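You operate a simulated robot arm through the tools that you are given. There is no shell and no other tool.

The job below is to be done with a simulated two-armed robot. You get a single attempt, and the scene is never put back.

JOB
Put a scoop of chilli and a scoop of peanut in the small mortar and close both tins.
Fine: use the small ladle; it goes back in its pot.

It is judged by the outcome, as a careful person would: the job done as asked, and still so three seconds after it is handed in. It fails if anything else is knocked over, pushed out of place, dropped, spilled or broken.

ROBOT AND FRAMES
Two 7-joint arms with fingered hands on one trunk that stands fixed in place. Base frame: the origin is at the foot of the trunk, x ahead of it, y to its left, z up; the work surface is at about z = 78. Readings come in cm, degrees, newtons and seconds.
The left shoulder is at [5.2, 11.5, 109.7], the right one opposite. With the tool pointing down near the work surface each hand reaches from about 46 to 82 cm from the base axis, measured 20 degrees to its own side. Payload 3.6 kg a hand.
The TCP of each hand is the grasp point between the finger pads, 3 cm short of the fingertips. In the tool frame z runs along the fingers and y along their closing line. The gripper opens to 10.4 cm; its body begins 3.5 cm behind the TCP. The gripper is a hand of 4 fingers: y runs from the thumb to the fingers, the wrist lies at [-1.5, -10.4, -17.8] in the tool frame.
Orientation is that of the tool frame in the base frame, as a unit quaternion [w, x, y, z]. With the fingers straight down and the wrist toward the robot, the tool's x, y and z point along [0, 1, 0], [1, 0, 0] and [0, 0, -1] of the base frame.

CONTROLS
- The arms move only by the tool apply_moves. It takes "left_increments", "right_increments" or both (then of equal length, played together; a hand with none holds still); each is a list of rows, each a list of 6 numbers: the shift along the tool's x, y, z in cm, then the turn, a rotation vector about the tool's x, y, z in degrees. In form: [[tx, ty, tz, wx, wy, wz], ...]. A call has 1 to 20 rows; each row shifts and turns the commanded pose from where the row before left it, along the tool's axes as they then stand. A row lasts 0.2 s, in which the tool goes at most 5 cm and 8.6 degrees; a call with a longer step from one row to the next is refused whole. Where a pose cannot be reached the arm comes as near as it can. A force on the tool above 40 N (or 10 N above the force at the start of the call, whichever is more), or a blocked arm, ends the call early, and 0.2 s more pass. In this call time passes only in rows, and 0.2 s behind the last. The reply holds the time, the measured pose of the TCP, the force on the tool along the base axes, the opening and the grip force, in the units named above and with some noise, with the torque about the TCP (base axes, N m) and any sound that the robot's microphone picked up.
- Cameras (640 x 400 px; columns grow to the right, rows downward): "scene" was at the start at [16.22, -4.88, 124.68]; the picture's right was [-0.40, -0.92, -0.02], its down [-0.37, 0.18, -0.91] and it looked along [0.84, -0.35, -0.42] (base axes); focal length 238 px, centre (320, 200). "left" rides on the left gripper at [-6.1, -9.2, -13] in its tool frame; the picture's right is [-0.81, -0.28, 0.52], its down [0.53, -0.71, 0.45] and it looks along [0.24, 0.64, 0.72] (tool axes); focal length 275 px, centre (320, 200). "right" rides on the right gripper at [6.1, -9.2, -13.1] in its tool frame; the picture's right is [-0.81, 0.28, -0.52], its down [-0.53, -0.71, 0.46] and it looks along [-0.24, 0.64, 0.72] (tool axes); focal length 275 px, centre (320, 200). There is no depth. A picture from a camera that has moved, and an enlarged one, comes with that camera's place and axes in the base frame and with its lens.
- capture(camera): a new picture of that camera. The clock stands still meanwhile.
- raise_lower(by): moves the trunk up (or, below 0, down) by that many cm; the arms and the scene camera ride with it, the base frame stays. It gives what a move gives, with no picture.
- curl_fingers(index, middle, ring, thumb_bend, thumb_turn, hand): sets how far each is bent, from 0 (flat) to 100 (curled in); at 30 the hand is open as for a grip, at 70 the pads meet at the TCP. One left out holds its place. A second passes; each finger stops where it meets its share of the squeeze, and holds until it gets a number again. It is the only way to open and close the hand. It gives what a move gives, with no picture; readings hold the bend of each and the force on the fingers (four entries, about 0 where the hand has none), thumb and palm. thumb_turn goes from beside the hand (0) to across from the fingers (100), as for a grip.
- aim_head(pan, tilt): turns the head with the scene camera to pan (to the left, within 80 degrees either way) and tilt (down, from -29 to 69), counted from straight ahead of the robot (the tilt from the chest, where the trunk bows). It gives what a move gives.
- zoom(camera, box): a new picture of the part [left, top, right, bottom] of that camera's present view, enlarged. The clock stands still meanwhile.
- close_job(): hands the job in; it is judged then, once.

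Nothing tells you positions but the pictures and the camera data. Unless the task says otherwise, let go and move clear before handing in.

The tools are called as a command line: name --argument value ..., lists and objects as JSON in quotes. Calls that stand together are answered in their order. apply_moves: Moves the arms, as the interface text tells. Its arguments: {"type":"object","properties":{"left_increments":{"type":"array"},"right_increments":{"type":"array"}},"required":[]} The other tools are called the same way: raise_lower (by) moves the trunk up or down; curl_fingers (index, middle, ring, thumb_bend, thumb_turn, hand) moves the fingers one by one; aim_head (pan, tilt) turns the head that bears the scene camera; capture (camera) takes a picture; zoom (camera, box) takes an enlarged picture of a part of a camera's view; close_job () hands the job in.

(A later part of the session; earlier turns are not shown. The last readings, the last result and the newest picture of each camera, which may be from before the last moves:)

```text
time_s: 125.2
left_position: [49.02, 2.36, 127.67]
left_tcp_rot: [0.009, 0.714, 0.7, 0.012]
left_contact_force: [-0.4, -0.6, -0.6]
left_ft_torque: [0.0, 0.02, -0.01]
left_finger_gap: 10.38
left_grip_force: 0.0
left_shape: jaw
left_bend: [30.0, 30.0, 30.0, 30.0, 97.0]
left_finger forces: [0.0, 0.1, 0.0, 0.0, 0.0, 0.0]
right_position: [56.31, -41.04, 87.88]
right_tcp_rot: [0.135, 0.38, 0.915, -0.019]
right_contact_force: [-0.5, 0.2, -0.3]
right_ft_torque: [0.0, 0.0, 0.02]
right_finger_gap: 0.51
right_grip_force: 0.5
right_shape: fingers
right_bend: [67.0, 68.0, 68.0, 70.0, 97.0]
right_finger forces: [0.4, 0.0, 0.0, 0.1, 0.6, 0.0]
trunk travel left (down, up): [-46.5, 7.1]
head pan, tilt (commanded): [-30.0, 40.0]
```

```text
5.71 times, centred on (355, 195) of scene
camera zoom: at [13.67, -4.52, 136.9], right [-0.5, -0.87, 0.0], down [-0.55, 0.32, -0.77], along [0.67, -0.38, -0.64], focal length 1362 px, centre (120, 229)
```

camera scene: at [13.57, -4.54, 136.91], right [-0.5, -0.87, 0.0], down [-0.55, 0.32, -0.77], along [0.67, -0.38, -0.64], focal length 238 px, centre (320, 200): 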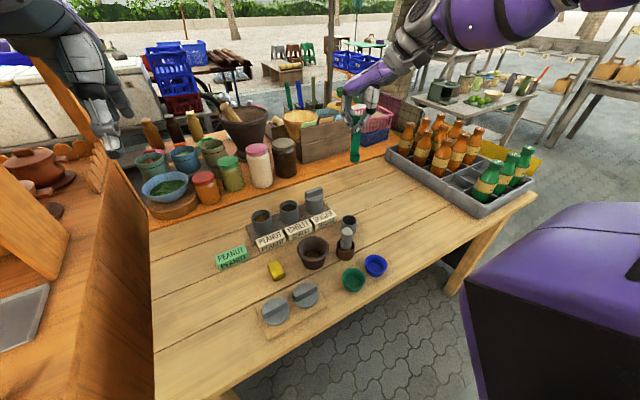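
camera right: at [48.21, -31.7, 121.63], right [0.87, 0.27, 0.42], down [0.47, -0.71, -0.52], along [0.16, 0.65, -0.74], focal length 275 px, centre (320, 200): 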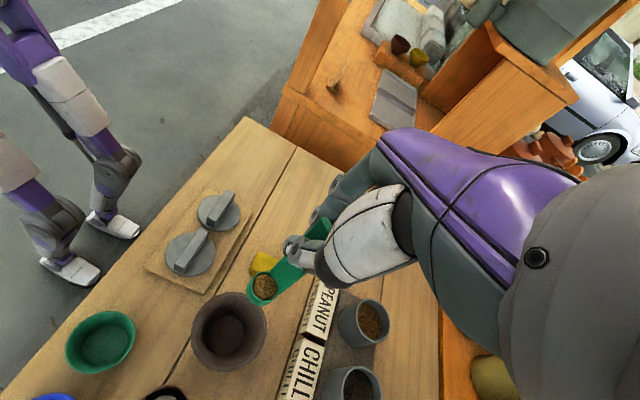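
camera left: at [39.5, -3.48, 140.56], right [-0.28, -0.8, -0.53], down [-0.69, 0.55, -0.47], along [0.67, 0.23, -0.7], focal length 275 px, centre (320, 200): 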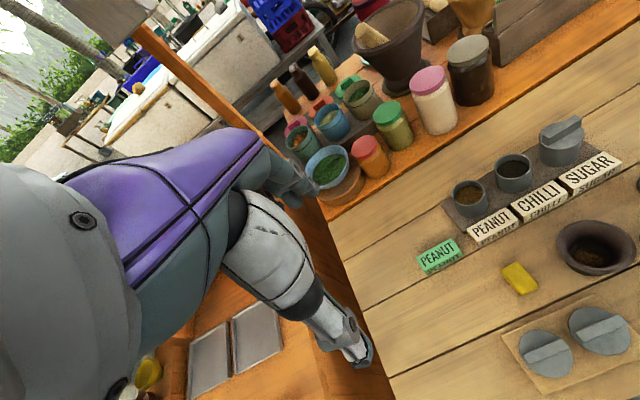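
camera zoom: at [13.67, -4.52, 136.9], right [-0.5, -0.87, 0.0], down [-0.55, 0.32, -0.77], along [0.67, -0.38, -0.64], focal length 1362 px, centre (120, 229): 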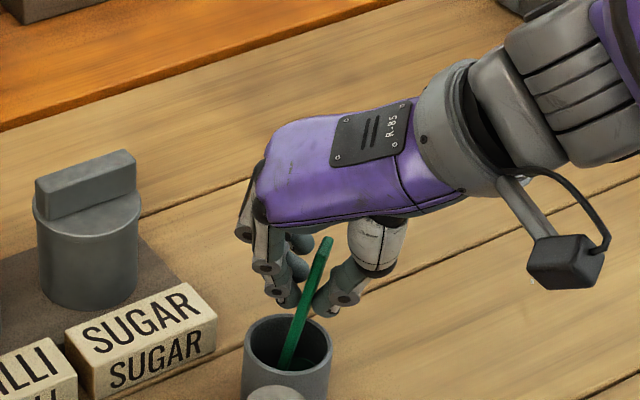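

The ladle is released and stands in its pot. I open the hand fully and rise straight out.

curl_fingers --hand "right" --index 35 --middle 35 --ring 35 --thumb_bend 40

zoom --camera "scene" --box '[320, 150, 400, 240]'

zoom --camera "right" --box '[180, 140, 400, 340]'

```text
time_s: 126.2
left_position: [49.03, 2.44, 127.58]
left_tcp_rot: [0.009, 0.714, 0.7, 0.013]
left_contact_force: [-0.3, -0.3, 0.5]
left_ft_torque: [0.04, -0.01, -0.05]
left_finger_gap: 10.36
left_grip_force: 0.1
left_shape: jaw
left_bend: [30.0, 30.0, 30.0, 30.0, 97.0]
left_finger forces: [0.0, 0.0, 0.0, 0.0, 0.0, 0.0]
right_position: [56.27, -41.06, 87.99]
right_tcp_rot: [0.135, 0.379, 0.915, -0.018]
right_contact_force: [0.1, -0.7, 0.2]
right_ft_torque: [0.01, 0.05, 0.01]
right_finger_gap: 8.43
right_grip_force: 0.0
right_shape: fingers
right_bend: [35.0, 35.0, 35.0, 40.0, 97.0]
right_finger forces: [0.0, 0.0, 0.1, 0.1, 0.1, 0.1]
trunk travel left (down, up): [-46.5, 7.1]
head pan, tilt (commanded): [-30.0, 40.0]
```

```text
4.44 times, centred on (360, 195) of scene
camera zoom: at [13.67, -4.52, 136.9], right [-0.5, -0.87, 0.0], down [-0.55, 0.32, -0.77], along [0.67, -0.38, -0.64], focal length 1059 px, centre (142, 222)
```

zoom: 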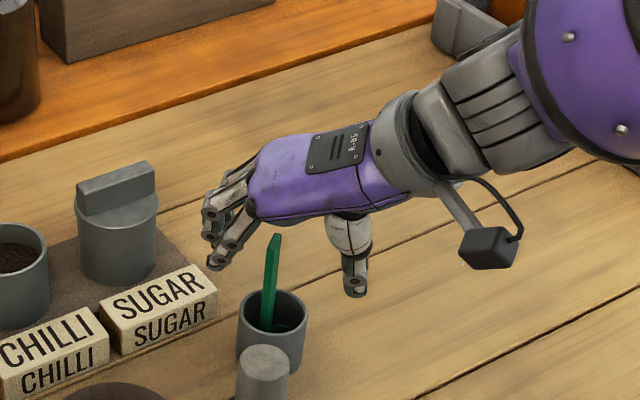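

```text
2.00 times, centred on (290, 240) of right
camera zoom: at [42.86, -41.67, 98.31], right [0.62, -0.29, 0.73], down [-0.03, -0.94, -0.35], along [0.78, 0.19, -0.59], focal length 551 px, centre (380, 120)
```

zoom: 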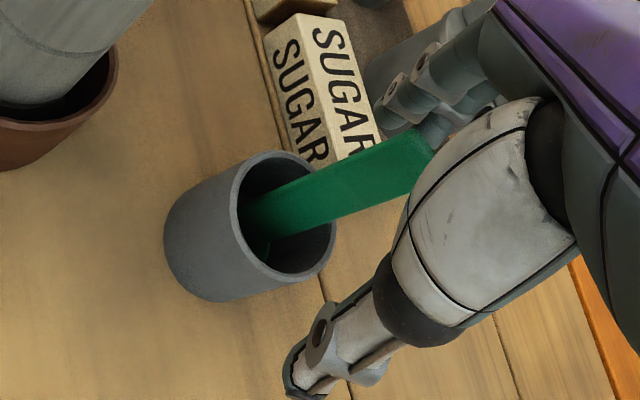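

The ladle stands upright back in its pot. I rise straight up, clear of it, and then look at the lids.

apply_moves --right_increments '[[-0.26, 0.07, -0.96, 0, 0, 0], [-0.522, 0.138, -1.93, 0, 0, 0], [-0.522, 0.138, -1.93, 0, 0, 0], [-0.522, 0.138, -1.93, 0, 0, 0], [-0.522, 0.138, -1.93, 0, 0, 0], [-0.522, 0.138, -1.93, 0, 0, 0], [-0.522, 0.138, -1.93, 0, 0, 0], [-0.522, 0.138, -1.93, 0, 0, 0]]'

zoom --camera "scene" --box '[230, 140, 410, 330]'

zoom --camera "scene" --box '[240, 265, 340, 340]'

zoom --camera "left" --box '[490, 270, 640, 400]'

```text
time_s: 128.0
left_position: [48.92, 2.41, 127.78]
left_tcp_rot: [0.008, 0.713, 0.701, 0.011]
left_contact_force: [-0.4, 0.7, -0.2]
left_ft_torque: [0.01, 0.05, 0.0]
left_finger_gap: 10.39
left_grip_force: 0.0
left_shape: jaw
left_bend: [30.0, 30.0, 30.0, 30.0, 97.0]
left_finger forces: [0.1, 0.1, 0.0, 0.0, 0.0, 0.0]
right_position: [56.31, -41.11, 102.93]
right_tcp_rot: [0.134, 0.379, 0.915, -0.019]
right_contact_force: [0.4, -0.5, -0.1]
right_ft_torque: [0.02, 0.0, -0.01]
right_finger_gap: 8.41
right_grip_force: 0.0
right_shape: fingers
right_bend: [35.0, 35.0, 35.0, 40.0, 97.0]
right_finger forces: [0.0, 0.0, 0.0, 0.0, 0.0, 0.0]
trunk travel left (down, up): [-46.5, 7.1]
head pan, tilt (commanded): [-30.0, 40.0]
```

```text
2.11 times, centred on (320, 235) of scene
camera zoom: at [13.66, -4.52, 136.9], right [-0.5, -0.87, 0.0], down [-0.55, 0.32, -0.77], along [0.67, -0.38, -0.64], focal length 502 px, centre (320, 126)
```

zoom: 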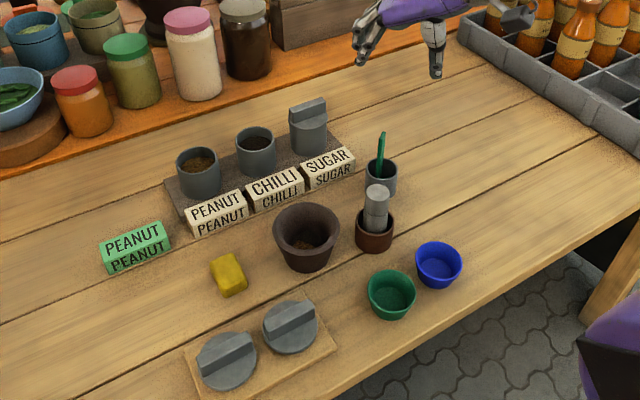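

```text
5.33 times, centred on (290, 302) of scene
camera zoom: at [13.66, -4.52, 136.9], right [-0.5, -0.87, 0.0], down [-0.55, 0.32, -0.77], along [0.67, -0.38, -0.64], focal length 1271 px, centre (480, -347)
```

zoom: 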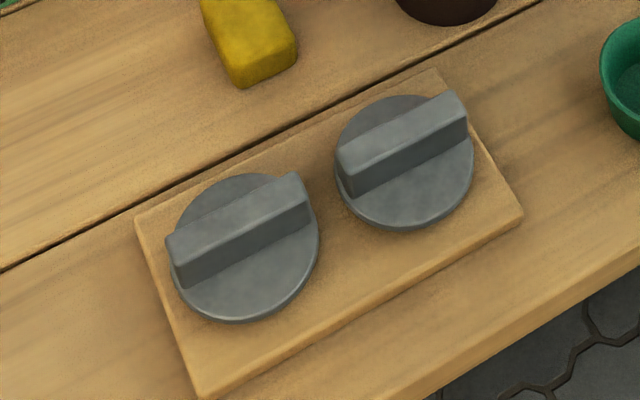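

```text
3.08 times, centred on (565, 335) of left
camera zoom: at [39.49, -3.48, 140.56], right [-0.28, -0.8, -0.53], down [-0.69, 0.55, -0.47], along [0.67, 0.23, -0.7], focal length 847 px, centre (-434, -215)
```

zoom: 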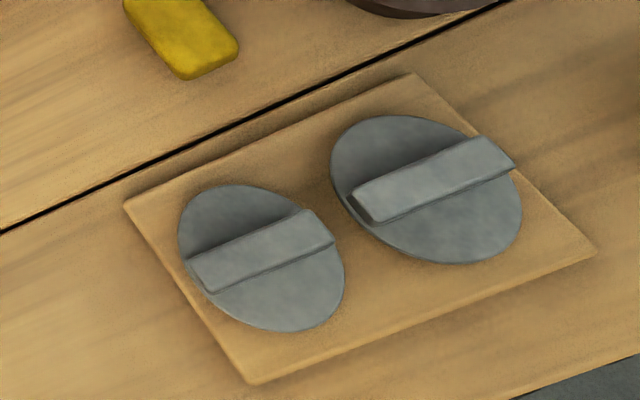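

All is in place and the ladle is back in its pot. The lids are at about (42.4, -8.9) and (42.5, -17.0), both with bars along y. I straighten the hand and move it high above the nearer lid to test the reach there.

apply_moves --right_increments '[[0, 0, -1, 2.0, 7.54, 0], [0, 0, -1, 2.0, 7.54, 0], [2.67, 0.7, 0, 0, 0, 0], [2.67, 0.7, 0, 0, 0, 0], [2.67, 0.7, 0, 0, 0, 0], [2.67, 0.7, 0, 0, 0, 0], [2.67, 0.7, 0, 0, 0, 0], [2.67, 0.7, 0, 0, 0, 0], [2.67, 0.7, 0, 0, 0, 0], [2.67, 0.7, 0, 0, 0, 0], [2.67, 0.7, 0, 0, 0, 0], [2.67, 0.7, 0, 0, 0, 0]]'

capture --camera "scene"

```text
time_s: 130.6
left_position: [49.02, 2.36, 127.64]
left_tcp_rot: [0.008, 0.713, 0.701, 0.012]
left_contact_force: [0.2, -1.2, -0.7]
left_ft_torque: [0.02, -0.03, 0.01]
left_finger_gap: 10.38
left_grip_force: 0.0
left_shape: jaw
left_bend: [30.0, 30.0, 30.0, 30.0, 97.0]
left_finger forces: [0.1, 0.0, 0.1, 0.0, 0.0, 0.0]
right_position: [42.03, -17.01, 104.83]
right_tcp_rot: [0.001, 0.383, 0.924, 0.0]
right_contact_force: [0.6, -1.1, -0.6]
right_ft_torque: [0.01, -0.03, 0.03]
right_finger_gap: 8.37
right_grip_force: 0.1
right_shape: fingers
right_bend: [35.0, 35.0, 35.0, 40.0, 97.0]
right_finger forces: [0.1, 0.1, 0.1, 0.0, 0.1, 0.0]
trunk travel left (down, up): [-46.5, 7.1]
head pan, tilt (commanded): [-30.0, 40.0]
```

```text
taken
camera scene: at [13.67, -4.52, 136.9], right [-0.5, -0.87, 0.0], down [-0.55, 0.32, -0.77], along [0.67, -0.38, -0.64], focal length 238 px, centre (320, 200)
```

scene: 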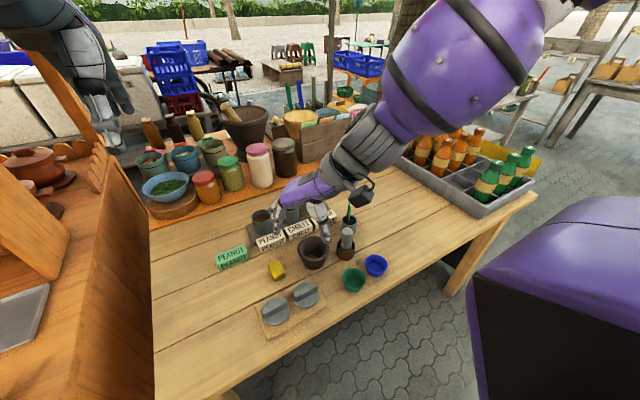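

The near position is reachable. I try turning the yaw back toward straight here, so the fingers would match the lid's bar.

apply_moves --right_increments '[[0, 0, 0, 0, 0, 5], [0, 0, 0, 0, 0, 5], [0, 0, 0, 0, 0, 5], [0, 0, 0, 0, 0, 5], [0, 0, 0, 0, 0, 5]]'

```text
time_s: 131.8
left_position: [49.05, 2.41, 127.69]
left_tcp_rot: [0.008, 0.714, 0.7, 0.012]
left_contact_force: [0.0, 0.6, 0.0]
left_ft_torque: [0.0, 0.01, 0.01]
left_finger_gap: 10.4
left_grip_force: 0.1
left_shape: jaw
left_bend: [30.0, 30.0, 30.0, 30.0, 97.0]
left_finger forces: [0.1, 0.0, 0.0, 0.0, 0.0, 0.1]
right_position: [42.09, -16.95, 104.87]
right_tcp_rot: [0.001, 0.575, 0.818, -0.001]
right_contact_force: [0.3, 0.5, 0.1]
right_ft_torque: [-0.01, 0.03, 0.01]
right_finger_gap: 8.38
right_grip_force: 0.1
right_shape: fingers
right_bend: [35.0, 35.0, 35.0, 40.0, 97.0]
right_finger forces: [0.0, 0.0, 0.0, 0.0, 0.1, 0.0]
trunk travel left (down, up): [-46.5, 7.1]
head pan, tilt (commanded): [-30.0, 40.0]
```

Still fine at 20°. I continue to straight.

apply_moves --right_increments '[[0, 0, 0, 0, 0, 5], [0, 0, 0, 0, 0, 5], [0, 0, 0, 0, 0, 5], [0, 0, 0, 0, 0, 5]]'

zoom --camera "right" --box '[120, 150, 400, 400]'

```text
time_s: 132.8
left_position: [49.07, 2.41, 127.77]
left_tcp_rot: [0.008, 0.713, 0.701, 0.012]
left_contact_force: [-0.1, 0.2, 0.0]
left_ft_torque: [0.0, 0.03, 0.01]
left_finger_gap: 10.37
left_grip_force: 0.1
left_shape: jaw
left_bend: [30.0, 30.0, 30.0, 30.0, 97.0]
left_finger forces: [0.0, 0.0, 0.0, 0.0, 0.0, 0.0]
right_position: [42.12, -17.09, 104.8]
right_tcp_rot: [0.001, 0.708, 0.707, 0.0]
right_contact_force: [-0.1, 0.6, 0.7]
right_ft_torque: [0.0, -0.01, 0.0]
right_finger_gap: 8.4
right_grip_force: 0.2
right_shape: fingers
right_bend: [35.0, 35.0, 35.0, 40.0, 97.0]
right_finger forces: [0.0, 0.1, 0.0, 0.0, 0.1, 0.1]
trunk travel left (down, up): [-46.5, 7.1]
head pan, tilt (commanded): [-30.0, 40.0]
```

```text
1.60 times, centred on (260, 275) of right
camera zoom: at [32.98, -10.92, 117.94], right [0.27, -0.81, 0.52], down [-0.71, -0.53, -0.46], along [0.64, -0.25, -0.72], focal length 440 px, centre (416, 80)
```

zoom: 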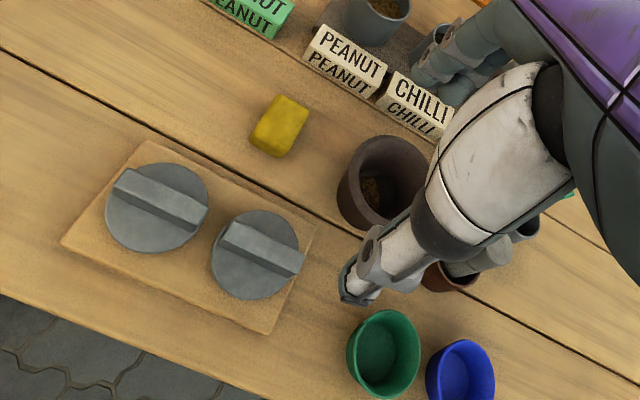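

The hand is straight over the right-hand lid with no reach trouble. I lower to about z 92 for a closer look at the bar.

apply_moves --right_increments '[[0.05, 0.06, 2.1, 0, 0, 0], [0.05, 0.06, 2.1, 0, 0, 0], [0.05, 0.06, 2.1, 0, 0, 0], [0.05, 0.06, 2.1, 0, 0, 0], [0.05, 0.06, 2.1, 0, 0, 0], [0.05, 0.06, 2.1, 0, 0, 0]]'

capture --camera "right"

zoom --camera "scene" --box '[230, 210, 370, 340]'

zoom --camera "left" --box '[490, 230, 640, 400]'

```text
time_s: 134.2
left_position: [49.0, 2.39, 127.7]
left_tcp_rot: [0.008, 0.714, 0.7, 0.012]
left_contact_force: [1.0, -0.1, 0.1]
left_ft_torque: [0.01, 0.02, 0.04]
left_finger_gap: 10.38
left_grip_force: 0.1
left_shape: jaw
left_bend: [30.0, 30.0, 30.0, 30.0, 97.0]
left_finger forces: [0.0, 0.0, 0.0, 0.0, 0.0, 0.0]
right_position: [42.5, -16.75, 92.2]
right_tcp_rot: [0.0, 0.707, 0.707, 0.001]
right_contact_force: [-1.0, -0.6, 0.3]
right_ft_torque: [0.02, -0.02, 0.03]
right_finger_gap: 8.39
right_grip_force: 0.0
right_shape: fingers
right_bend: [35.0, 35.0, 35.0, 40.0, 97.0]
right_finger forces: [0.1, 0.1, 0.1, 0.0, 0.1, 0.0]
trunk travel left (down, up): [-46.5, 7.1]
head pan, tilt (commanded): [-30.0, 40.0]
```

```text
taken
camera right: at [33.34, -10.65, 105.32], right [0.27, -0.81, 0.52], down [-0.71, -0.53, -0.46], along [0.65, -0.24, -0.72], focal length 275 px, centre (320, 200)
```

right: 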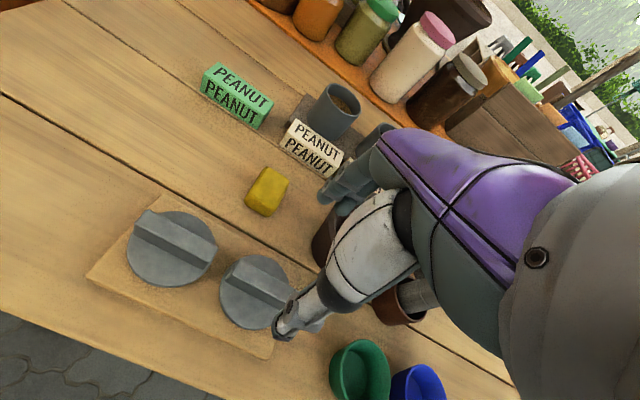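

```text
3.08 times, centred on (300, 275) of scene
camera zoom: at [13.67, -4.52, 136.9], right [-0.5, -0.87, 0.0], down [-0.55, 0.32, -0.77], along [0.67, -0.38, -0.64], focal length 734 px, centre (382, -31)
```

zoom: 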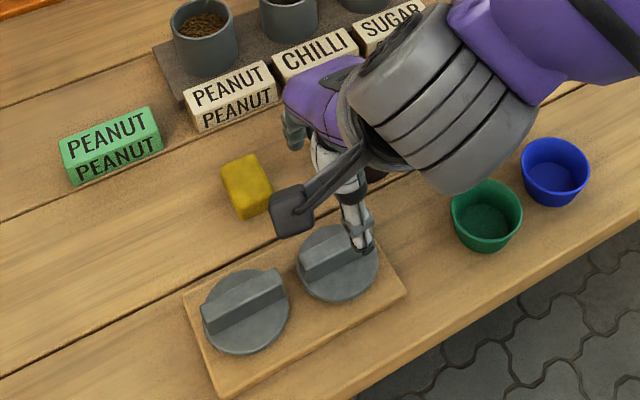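

```text
2.35 times, centred on (565, 315) of left
camera zoom: at [39.5, -3.48, 140.56], right [-0.28, -0.8, -0.53], down [-0.69, 0.55, -0.47], along [0.67, 0.23, -0.7], focal length 648 px, centre (-256, -71)
```

zoom: 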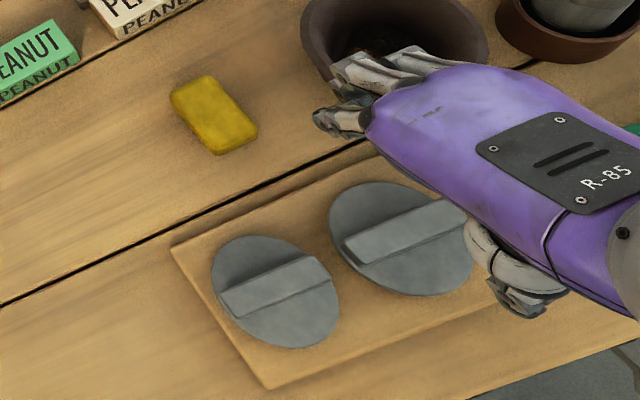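

The mortar is close to the fingers' side, so I half-close the hand before going lower, and zoom to locate the bar exactly.

curl_fingers --hand "right" --index 50 --middle 50 --ring 50 --thumb_bend 50

zoom --camera "right" --box '[110, 180, 350, 380]'

zoom --camera "scene" --box '[260, 230, 360, 330]'

```text
time_s: 135.2
left_position: [48.99, 2.47, 127.75]
left_tcp_rot: [0.008, 0.714, 0.7, 0.011]
left_contact_force: [0.7, 0.2, 0.2]
left_ft_torque: [0.01, 0.0, 0.02]
left_finger_gap: 10.38
left_grip_force: 0.0
left_shape: jaw
left_bend: [30.0, 30.0, 30.0, 30.0, 97.0]
left_finger forces: [0.0, 0.0, 0.0, 0.1, 0.1, 0.0]
right_position: [42.51, -16.7, 92.25]
right_tcp_rot: [0.0, 0.707, 0.707, 0.0]
right_contact_force: [0.4, 0.4, -0.2]
right_ft_torque: [0.01, 0.0, -0.01]
right_finger_gap: 5.23
right_grip_force: 0.0
right_shape: fingers
right_bend: [50.0, 50.0, 50.0, 50.0, 97.0]
right_finger forces: [0.0, 0.1, 0.1, 0.0, 0.0, 0.1]
trunk travel left (down, up): [-46.5, 7.1]
head pan, tilt (commanded): [-30.0, 40.0]
```

```text
2.00 times, centred on (230, 280) of right
camera zoom: at [33.33, -10.65, 105.34], right [0.27, -0.81, 0.52], down [-0.71, -0.53, -0.46], along [0.64, -0.24, -0.72], focal length 551 px, centre (500, 40)
```

zoom: 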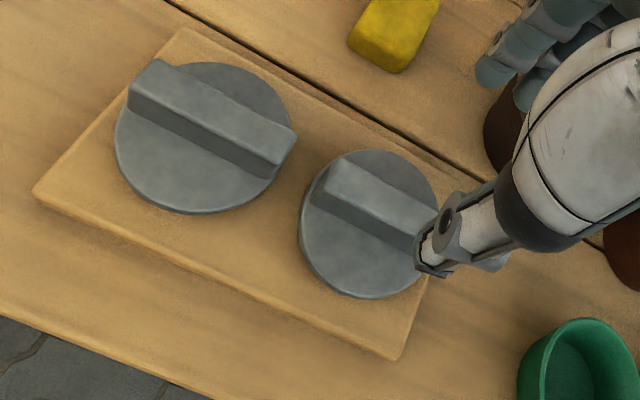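

```text
4.00 times, centred on (310, 280) of scene
camera zoom: at [13.67, -4.52, 136.9], right [-0.5, -0.87, 0.0], down [-0.55, 0.32, -0.77], along [0.67, -0.38, -0.64], focal length 954 px, centre (360, -120)
```

zoom: 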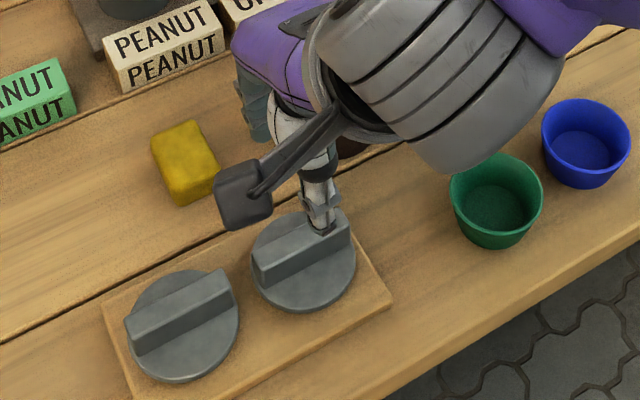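

The bar lies right below the grasp point. I go down to z 84, just above the lid, and check.

apply_moves --right_increments '[[0, 0, 1.5, 0, 0, 0], [0, 0, 1.5, 0, 0, 0], [0, 0, 1.5, 0, 0, 0], [0, 0, 1.5, 0, 0, 0], [0, 0, 1.2, 0, 0, 0], [0, 0, 0.8, 0, 0, 0]]'

zoom --camera "right" --box '[200, 160, 400, 360]'

zoom --camera "scene" --box '[270, 230, 360, 330]'

zoom --camera "left" --box '[540, 240, 640, 380]'

```text
time_s: 136.6
left_position: [49.11, 2.47, 127.84]
left_tcp_rot: [0.008, 0.714, 0.7, 0.012]
left_contact_force: [-0.7, -0.5, 0.4]
left_ft_torque: [0.0, -0.02, 0.01]
left_finger_gap: 10.36
left_grip_force: 0.0
left_shape: jaw
left_bend: [30.0, 30.0, 30.0, 30.0, 97.0]
left_finger forces: [0.1, 0.0, 0.0, 0.1, 0.0, 0.0]
right_position: [42.45, -16.75, 84.18]
right_tcp_rot: [0.0, 0.708, 0.707, -0.001]
right_contact_force: [-1.1, -0.4, 0.4]
right_ft_torque: [0.02, 0.0, -0.03]
right_finger_gap: 5.27
right_grip_force: 0.0
right_shape: fingers
right_bend: [50.0, 50.0, 50.0, 50.0, 97.0]
right_finger forces: [0.0, 0.0, 0.0, 0.0, 0.1, 0.1]
trunk travel left (down, up): [-46.5, 7.1]
head pan, tilt (commanded): [-30.0, 40.0]
```

```text
2.00 times, centred on (300, 260) of right
camera zoom: at [33.32, -10.7, 97.31], right [0.27, -0.81, 0.52], down [-0.71, -0.53, -0.46], along [0.64, -0.25, -0.72], focal length 551 px, centre (360, 80)
```

zoom: 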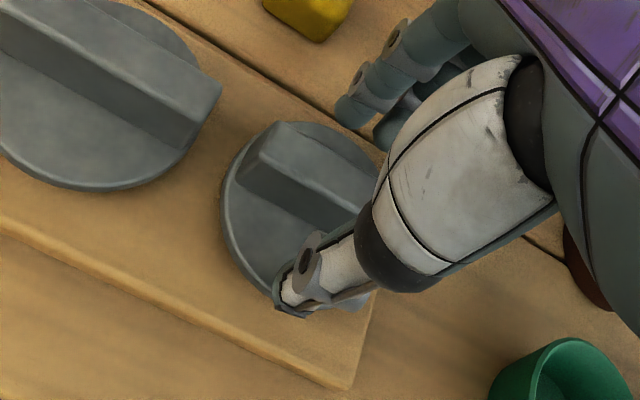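

```text
4.00 times, centred on (315, 280) of scene
camera zoom: at [13.67, -4.52, 136.9], right [-0.5, -0.87, 0.0], down [-0.55, 0.32, -0.77], along [0.67, -0.38, -0.64], focal length 954 px, centre (340, -120)
```

zoom: 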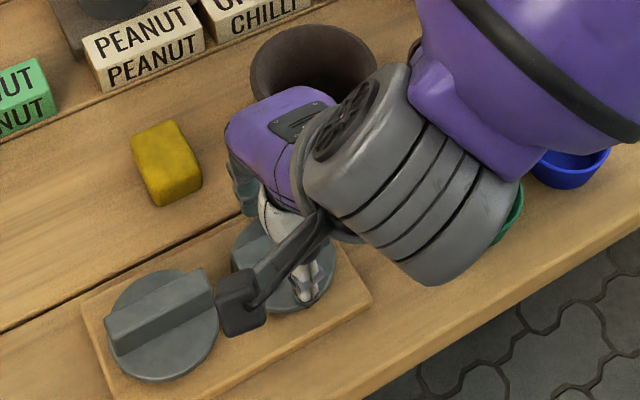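

```text
2.86 times, centred on (590, 310) of left
camera zoom: at [39.5, -3.48, 140.56], right [-0.28, -0.8, -0.53], down [-0.69, 0.55, -0.47], along [0.67, 0.23, -0.7], focal length 786 px, centre (-451, -114)
```

zoom: 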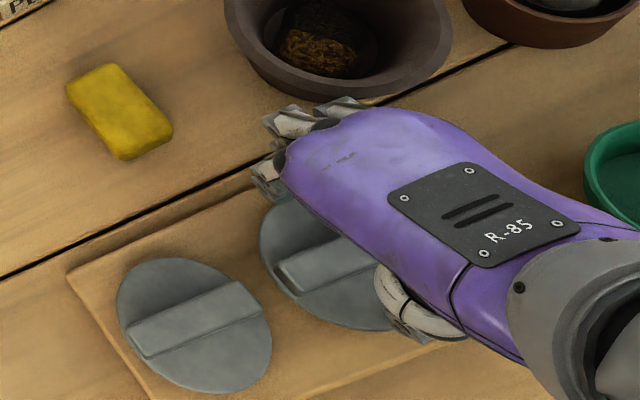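

Thumb and fingers are on either side of the bar. I go down one more centimetre and close on it.

apply_moves --right_increments '[[0, 0, 0.5, 0, 0, 0], [0, 0, 0.5, 0, 0, 0]]'

zoom --camera "right" --box '[200, 160, 400, 360]'

```text
time_s: 137.2
left_position: [49.08, 2.46, 127.74]
left_tcp_rot: [0.008, 0.714, 0.7, 0.011]
left_contact_force: [0.5, 0.5, -0.2]
left_ft_torque: [0.01, 0.01, 0.0]
left_finger_gap: 10.39
left_grip_force: 0.1
left_shape: jaw
left_bend: [30.0, 30.0, 30.0, 30.0, 97.0]
left_finger forces: [0.1, 0.0, 0.1, 0.1, 0.0, 0.1]
right_position: [42.46, -16.87, 83.16]
right_tcp_rot: [0.0, 0.708, 0.706, 0.0]
right_contact_force: [-0.8, 0.1, 1.3]
right_ft_torque: [-0.02, 0.02, -0.03]
right_finger_gap: 5.29
right_grip_force: 0.4
right_shape: fingers
right_bend: [50.0, 50.0, 50.0, 49.0, 97.0]
right_finger forces: [0.0, 0.1, 0.0, 0.0, 0.6, 0.0]
trunk travel left (down, up): [-46.5, 7.1]
head pan, tilt (commanded): [-30.0, 40.0]
```

```text
2.00 times, centred on (300, 260) of right
camera zoom: at [33.33, -10.69, 96.35], right [0.27, -0.81, 0.52], down [-0.71, -0.53, -0.46], along [0.64, -0.25, -0.72], focal length 551 px, centre (360, 80)
```

zoom: 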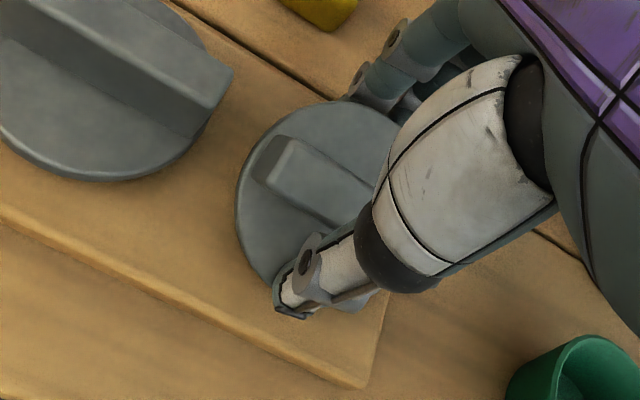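

The thumb tip just touches the lid's top. I lift 2 mm and close the fingers on the bar.

apply_moves --right_increments '[[0, 0, -0.2, 0, 0, 0]]'

curl_fingers --hand "right" --index 66 --middle 66 --ring 66 --thumb_bend 66

zoom --camera "right" --box '[200, 160, 400, 360]'

zoom --camera "left" --box '[540, 240, 640, 380]'

```text
time_s: 137.6
left_position: [49.11, 2.34, 127.67]
left_tcp_rot: [0.008, 0.714, 0.7, 0.012]
left_contact_force: [-0.5, -0.8, -0.8]
left_ft_torque: [-0.03, 0.03, -0.01]
left_finger_gap: 10.38
left_grip_force: 0.2
left_shape: jaw
left_bend: [30.0, 30.0, 30.0, 30.0, 97.0]
left_finger forces: [0.0, 0.0, 0.1, 0.0, 0.0, 0.0]
right_position: [42.41, -16.8, 83.44]
right_tcp_rot: [0.001, 0.707, 0.707, 0.0]
right_contact_force: [0.2, 0.3, 0.6]
right_ft_torque: [-0.02, 0.01, 0.02]
right_finger_gap: 5.25
right_grip_force: 0.2
right_shape: fingers
right_bend: [50.0, 50.0, 50.0, 50.0, 97.0]
right_finger forces: [0.0, 0.1, 0.1, 0.0, 0.2, 0.0]
trunk travel left (down, up): [-46.5, 7.1]
head pan, tilt (commanded): [-30.0, 40.0]
```

```text
time_s: 138.6
left_position: [49.08, 2.44, 127.74]
left_tcp_rot: [0.008, 0.713, 0.701, 0.011]
left_contact_force: [-0.3, 0.0, -0.7]
left_ft_torque: [0.0, 0.03, 0.0]
left_finger_gap: 10.38
left_grip_force: 0.0
left_shape: jaw
left_bend: [30.0, 30.0, 30.0, 30.0, 97.0]
left_finger forces: [0.0, 0.0, 0.0, 0.0, 0.1, 0.0]
right_position: [42.3, -16.77, 83.42]
right_tcp_rot: [0.001, 0.707, 0.707, -0.001]
right_contact_force: [0.0, -0.8, 1.4]
right_ft_torque: [-0.03, 0.01, 0.01]
right_finger_gap: 3.94
right_grip_force: 12.8
right_shape: fingers
right_bend: [56.0, 63.0, 65.0, 56.0, 97.0]
right_finger forces: [9.2, 3.0, 1.1, 0.1, 12.7, 0.0]
trunk travel left (down, up): [-46.5, 7.1]
head pan, tilt (commanded): [-30.0, 40.0]
```

```text
2.00 times, centred on (300, 260) of right
camera zoom: at [33.32, -10.67, 96.55], right [0.27, -0.81, 0.52], down [-0.71, -0.53, -0.46], along [0.64, -0.24, -0.72], focal length 551 px, centre (360, 80)
```

zoom: 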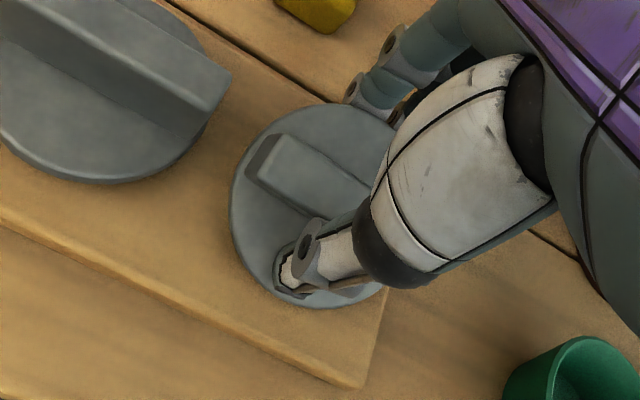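

```text
2.86 times, centred on (590, 310) of left
camera zoom: at [39.5, -3.48, 140.56], right [-0.28, -0.8, -0.53], down [-0.69, 0.55, -0.47], along [0.67, 0.23, -0.7], focal length 786 px, centre (-451, -114)
```

zoom: 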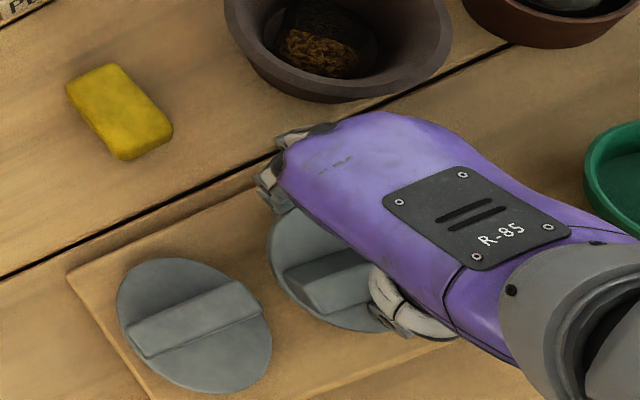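

The fingers stopped at a 3.9 cm gap, wider than the bar, and the lid looks tilted by the thumb pressing near its edge. I open again, rise a little and look.

curl_fingers --hand "right" --index 50 --middle 50 --ring 50 --thumb_bend 48

apply_moves --right_increments '[[0, 0, -0.5, 0, 0, 0], [0, 0, -1, 0, 0, 0], [0, 0, -1.5, 0, 0, 0], [0, 0, -1.5, 0, 0, 0]]'

zoom --camera "right" --box '[150, 160, 390, 360]'

zoom --camera "left" --box '[500, 240, 640, 400]'

zoom --camera "scene" --box '[250, 250, 350, 340]'

```text
time_s: 139.6
left_position: [49.06, 2.41, 127.74]
left_tcp_rot: [0.008, 0.714, 0.7, 0.011]
left_contact_force: [-0.6, -0.4, -0.4]
left_ft_torque: [0.01, 0.01, -0.01]
left_finger_gap: 10.37
left_grip_force: 0.1
left_shape: jaw
left_bend: [30.0, 30.0, 30.0, 30.0, 97.0]
left_finger forces: [0.1, 0.0, 0.1, 0.1, 0.0, 0.1]
right_position: [42.47, -16.77, 83.41]
right_tcp_rot: [0.0, 0.708, 0.707, -0.001]
right_contact_force: [-0.5, -0.5, -1.3]
right_ft_torque: [0.0, 0.0, -0.01]
right_finger_gap: 5.43
right_grip_force: 0.1
right_shape: fingers
right_bend: [50.0, 50.0, 50.0, 48.0, 97.0]
right_finger forces: [0.1, 0.0, 0.0, 0.0, 0.2, 0.0]
trunk travel left (down, up): [-46.5, 7.1]
head pan, tilt (commanded): [-30.0, 40.0]
```

```text
time_s: 140.6
left_position: [48.98, 2.48, 127.81]
left_tcp_rot: [0.008, 0.714, 0.7, 0.011]
left_contact_force: [0.1, 0.5, 0.6]
left_ft_torque: [0.01, 0.02, 0.02]
left_finger_gap: 10.36
left_grip_force: 0.0
left_shape: jaw
left_bend: [30.0, 30.0, 30.0, 30.0, 97.0]
left_finger forces: [0.0, 0.0, 0.0, 0.0, 0.0, 0.0]
right_position: [42.31, -16.83, 87.94]
right_tcp_rot: [0.001, 0.708, 0.706, 0.0]
right_contact_force: [0.0, 0.3, -0.5]
right_ft_torque: [-0.01, -0.02, -0.02]
right_finger_gap: 5.44
right_grip_force: 0.1
right_shape: fingers
right_bend: [50.0, 50.0, 50.0, 48.0, 97.0]
right_finger forces: [0.0, 0.0, 0.0, 0.0, 0.0, 0.0]
trunk travel left (down, up): [-46.5, 7.1]
head pan, tilt (commanded): [-30.0, 40.0]
```

```text
2.00 times, centred on (270, 260) of right
camera zoom: at [33.32, -10.68, 101.08], right [0.27, -0.81, 0.52], down [-0.71, -0.53, -0.45], along [0.64, -0.25, -0.72], focal length 551 px, centre (420, 80)
```

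zoom: 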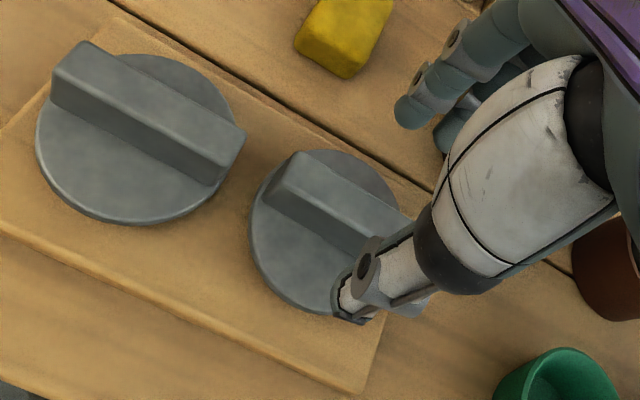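

```text
2.50 times, centred on (570, 320) of left
camera zoom: at [39.5, -3.48, 140.56], right [-0.28, -0.8, -0.53], down [-0.69, 0.55, -0.47], along [0.67, 0.23, -0.7], focal length 688 px, centre (-305, -100)
```

zoom: 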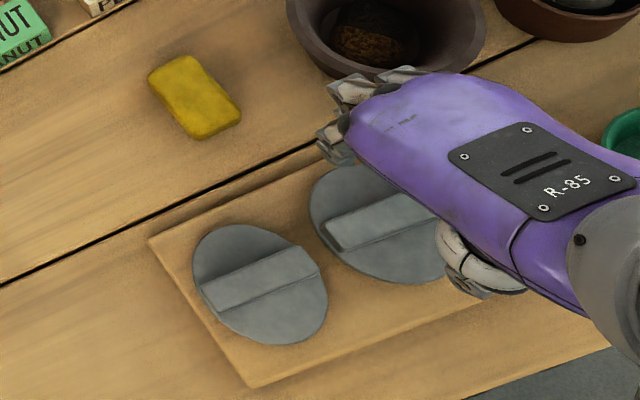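

```text
4.44 times, centred on (300, 295) of scene
camera zoom: at [13.67, -4.52, 136.9], right [-0.5, -0.87, 0.0], down [-0.55, 0.32, -0.77], along [0.67, -0.38, -0.64], focal length 1059 px, centre (409, -222)
```

zoom: 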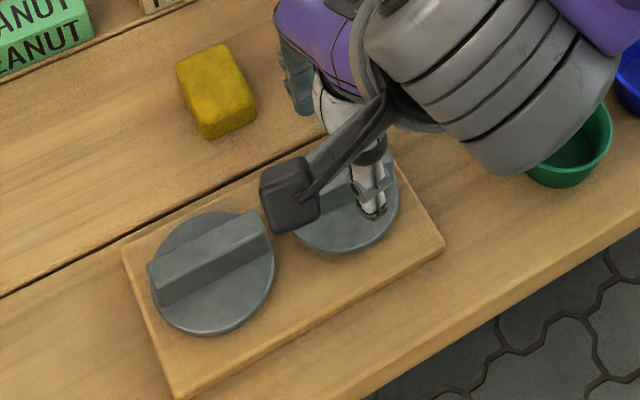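

The lid settled flat again, so the earlier stop was in fact the fingertips meeting the bar. I re-centre on the bar (x about 42.85), narrow the opening a bit, and stay slightly higher so the thumb does not press the lid's edge.

curl_fingers --hand "right" --index 53 --middle 53 --ring 53 --thumb_bend 53

apply_moves --right_increments '[[0.3, 0.5, 0.5, 0, 0, 0], [0, 0, 1.3, 0, 0, 0], [0, 0, 1.3, 0, 0, 0], [0, 0, 0.7, 0, 0, 0], [0, 0, 0.5, 0, 0, 0]]'

zoom --camera "right" --box '[180, 160, 380, 360]'

zoom --camera "scene" --box '[280, 250, 350, 320]'

```text
time_s: 141.6
left_position: [49.03, 2.38, 127.7]
left_tcp_rot: [0.008, 0.714, 0.7, 0.012]
left_contact_force: [0.2, 0.3, -0.7]
left_ft_torque: [0.02, -0.01, 0.02]
left_finger_gap: 10.39
left_grip_force: 0.2
left_shape: jaw
left_bend: [30.0, 30.0, 30.0, 30.0, 97.0]
left_finger forces: [0.0, 0.1, 0.1, 0.1, 0.1, 0.1]
right_position: [42.55, -16.84, 87.96]
right_tcp_rot: [0.0, 0.708, 0.706, -0.001]
right_contact_force: [0.3, 0.5, 0.8]
right_ft_torque: [0.0, 0.0, -0.03]
right_finger_gap: 4.47
right_grip_force: 0.0
right_shape: fingers
right_bend: [53.0, 53.0, 53.0, 53.0, 97.0]
right_finger forces: [0.0, 0.0, 0.0, 0.0, 0.0, 0.1]
trunk travel left (down, up): [-46.5, 7.1]
head pan, tilt (commanded): [-30.0, 40.0]
```

```text
time_s: 142.8
left_position: [49.07, 2.34, 127.7]
left_tcp_rot: [0.008, 0.714, 0.7, 0.011]
left_contact_force: [-0.7, -0.2, -0.4]
left_ft_torque: [0.01, -0.03, 0.0]
left_finger_gap: 10.35
left_grip_force: 0.1
left_shape: jaw
left_bend: [30.0, 30.0, 30.0, 30.0, 97.0]
left_finger forces: [0.1, 0.0, 0.0, 0.0, 0.1, 0.0]
right_position: [43.09, -16.43, 83.64]
right_tcp_rot: [0.001, 0.708, 0.706, 0.0]
right_contact_force: [-0.6, 1.7, 7.5]
right_ft_torque: [0.03, 0.21, -0.02]
right_finger_gap: 4.72
right_grip_force: 3.4
right_shape: fingers
right_bend: [53.0, 53.0, 53.0, 51.0, 97.0]
right_finger forces: [1.0, 0.0, 0.0, 0.1, 6.3, 0.0]
trunk travel left (down, up): [-46.5, 7.1]
head pan, tilt (commanded): [-30.0, 40.0]
```

```text
2.00 times, centred on (280, 260) of right
camera zoom: at [33.89, -10.35, 96.79], right [0.27, -0.81, 0.52], down [-0.71, -0.53, -0.46], along [0.65, -0.24, -0.72], focal length 551 px, centre (400, 80)
```

zoom: 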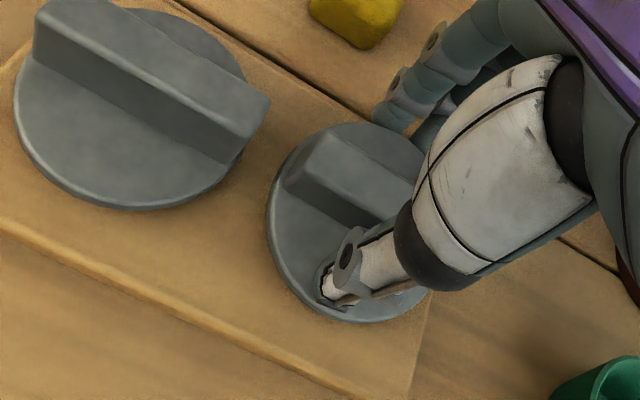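

```text
5.71 times, centred on (315, 285) of scene
camera zoom: at [13.66, -4.52, 136.91], right [-0.5, -0.87, 0.0], down [-0.55, 0.32, -0.77], along [0.67, -0.38, -0.64], focal length 1362 px, centre (349, -286)
```

zoom: 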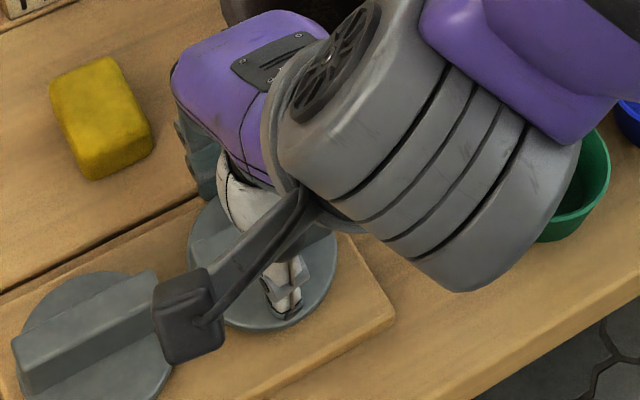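

The thumb tip touches the lid at this height. I raise 5 mm and close.

apply_moves --right_increments '[[0, -0.1, -0.5, 0, 0, 0]]'

curl_fingers --hand "right" --index 62 --middle 62 --ring 62 --thumb_bend 62

zoom --camera "right" --box '[180, 160, 380, 360]'

zoom --camera "left" --box '[540, 260, 640, 370]'

```text
time_s: 143.2
left_position: [49.02, 2.46, 127.72]
left_tcp_rot: [0.008, 0.714, 0.7, 0.011]
left_contact_force: [0.2, -0.8, 0.1]
left_ft_torque: [0.02, 0.02, 0.02]
left_finger_gap: 10.39
left_grip_force: 0.1
left_shape: jaw
left_bend: [30.0, 30.0, 30.0, 30.0, 97.0]
left_finger forces: [0.1, 0.1, 0.0, 0.0, 0.0, 0.0]
right_position: [42.89, -16.58, 84.13]
right_tcp_rot: [0.001, 0.707, 0.707, 0.0]
right_contact_force: [-1.0, 0.1, -0.6]
right_ft_torque: [-0.01, -0.03, -0.01]
right_finger_gap: 4.49
right_grip_force: 0.0
right_shape: fingers
right_bend: [53.0, 53.0, 53.0, 53.0, 97.0]
right_finger forces: [0.1, 0.0, 0.0, 0.1, 0.0, 0.0]
trunk travel left (down, up): [-46.5, 7.1]
head pan, tilt (commanded): [-30.0, 40.0]
```

```text
time_s: 144.2
left_position: [49.13, 2.44, 127.69]
left_tcp_rot: [0.009, 0.714, 0.7, 0.012]
left_contact_force: [-0.3, 0.1, -0.8]
left_ft_torque: [0.0, -0.02, 0.03]
left_finger_gap: 10.37
left_grip_force: 0.1
left_shape: jaw
left_bend: [30.0, 30.0, 30.0, 30.0, 97.0]
left_finger forces: [0.1, 0.1, 0.0, 0.0, 0.1, 0.1]
right_position: [42.82, -16.51, 84.08]
right_tcp_rot: [0.001, 0.707, 0.707, 0.0]
right_contact_force: [1.1, -0.1, 0.3]
right_ft_torque: [-0.04, -0.01, 0.0]
right_finger_gap: 2.18
right_grip_force: 0.2
right_shape: fingers
right_bend: [62.0, 62.0, 62.0, 62.0, 97.0]
right_finger forces: [0.0, 0.0, 0.0, 0.0, 0.0, 0.0]
trunk travel left (down, up): [-46.5, 7.1]
head pan, tilt (commanded): [-30.0, 40.0]
```

```text
2.00 times, centred on (280, 260) of right
camera zoom: at [33.75, -10.38, 97.22], right [0.27, -0.81, 0.52], down [-0.71, -0.53, -0.46], along [0.64, -0.24, -0.72], focal length 551 px, centre (400, 80)
```

zoom: 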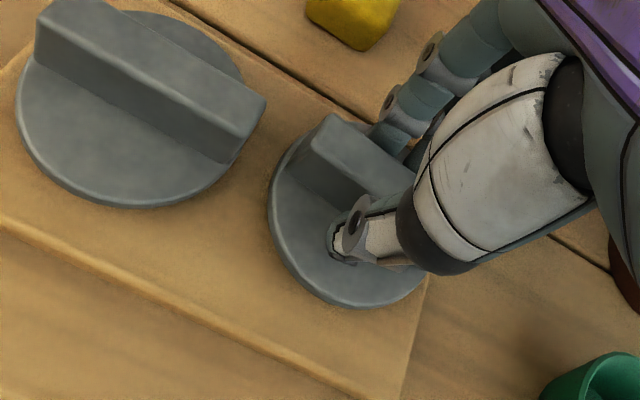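

```text
3.64 times, centred on (590, 315) of left
camera zoom: at [39.5, -3.48, 140.56], right [-0.28, -0.8, -0.53], down [-0.69, 0.55, -0.47], along [0.67, 0.23, -0.7], focal length 1001 px, centre (-662, -218)
```

zoom: 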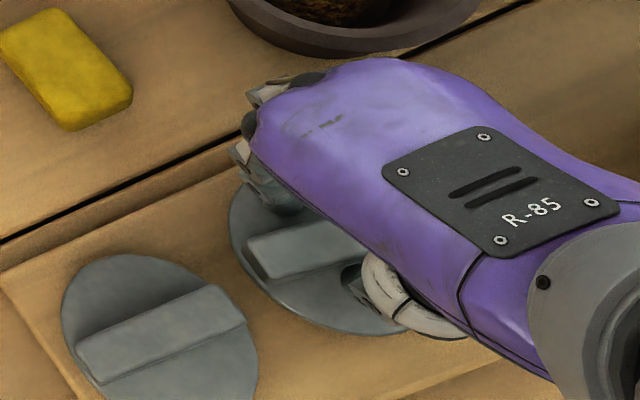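

No contact yet at a 2.2 cm gap; thumb and fingers flank the bar properly. I close further onto it.

curl_fingers --hand "right" --index 72 --middle 72 --ring 72 --thumb_bend 70

zoom --camera "right" --box '[180, 160, 380, 360]'

zoom --camera "left" --box '[540, 260, 640, 370]'

```text
time_s: 145.2
left_position: [48.96, 2.47, 127.68]
left_tcp_rot: [0.008, 0.714, 0.7, 0.011]
left_contact_force: [0.6, 0.2, -0.1]
left_ft_torque: [0.04, -0.03, 0.0]
left_finger_gap: 10.32
left_grip_force: 0.1
left_shape: jaw
left_bend: [30.0, 30.0, 30.0, 30.0, 97.0]
left_finger forces: [0.0, 0.0, 0.0, 0.1, 0.0, 0.0]
right_position: [42.82, -16.49, 84.07]
right_tcp_rot: [0.0, 0.707, 0.707, 0.0]
right_contact_force: [0.3, -0.6, 1.9]
right_ft_torque: [0.03, 0.06, -0.04]
right_finger_gap: 1.19
right_grip_force: 6.1
right_shape: fingers
right_bend: [71.0, 71.0, 72.0, 65.0, 97.0]
right_finger forces: [5.0, 1.8, 0.2, 0.1, 6.5, 0.0]
trunk travel left (down, up): [-46.5, 7.1]
head pan, tilt (commanded): [-30.0, 40.0]
```

```text
2.00 times, centred on (280, 260) of right
camera zoom: at [33.75, -10.38, 97.23], right [0.27, -0.81, 0.52], down [-0.71, -0.53, -0.46], along [0.65, -0.24, -0.72], focal length 551 px, centre (400, 80)
```

zoom: 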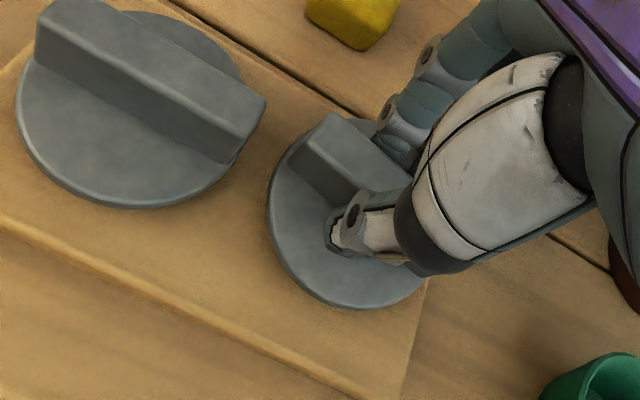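

```text
3.64 times, centred on (590, 315) of left
camera zoom: at [39.5, -3.48, 140.56], right [-0.28, -0.8, -0.53], down [-0.69, 0.55, -0.47], along [0.67, 0.23, -0.7], focal length 1001 px, centre (-662, -218)
```

zoom: 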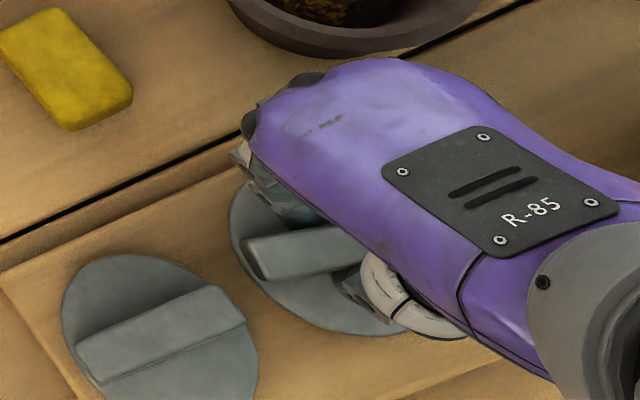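

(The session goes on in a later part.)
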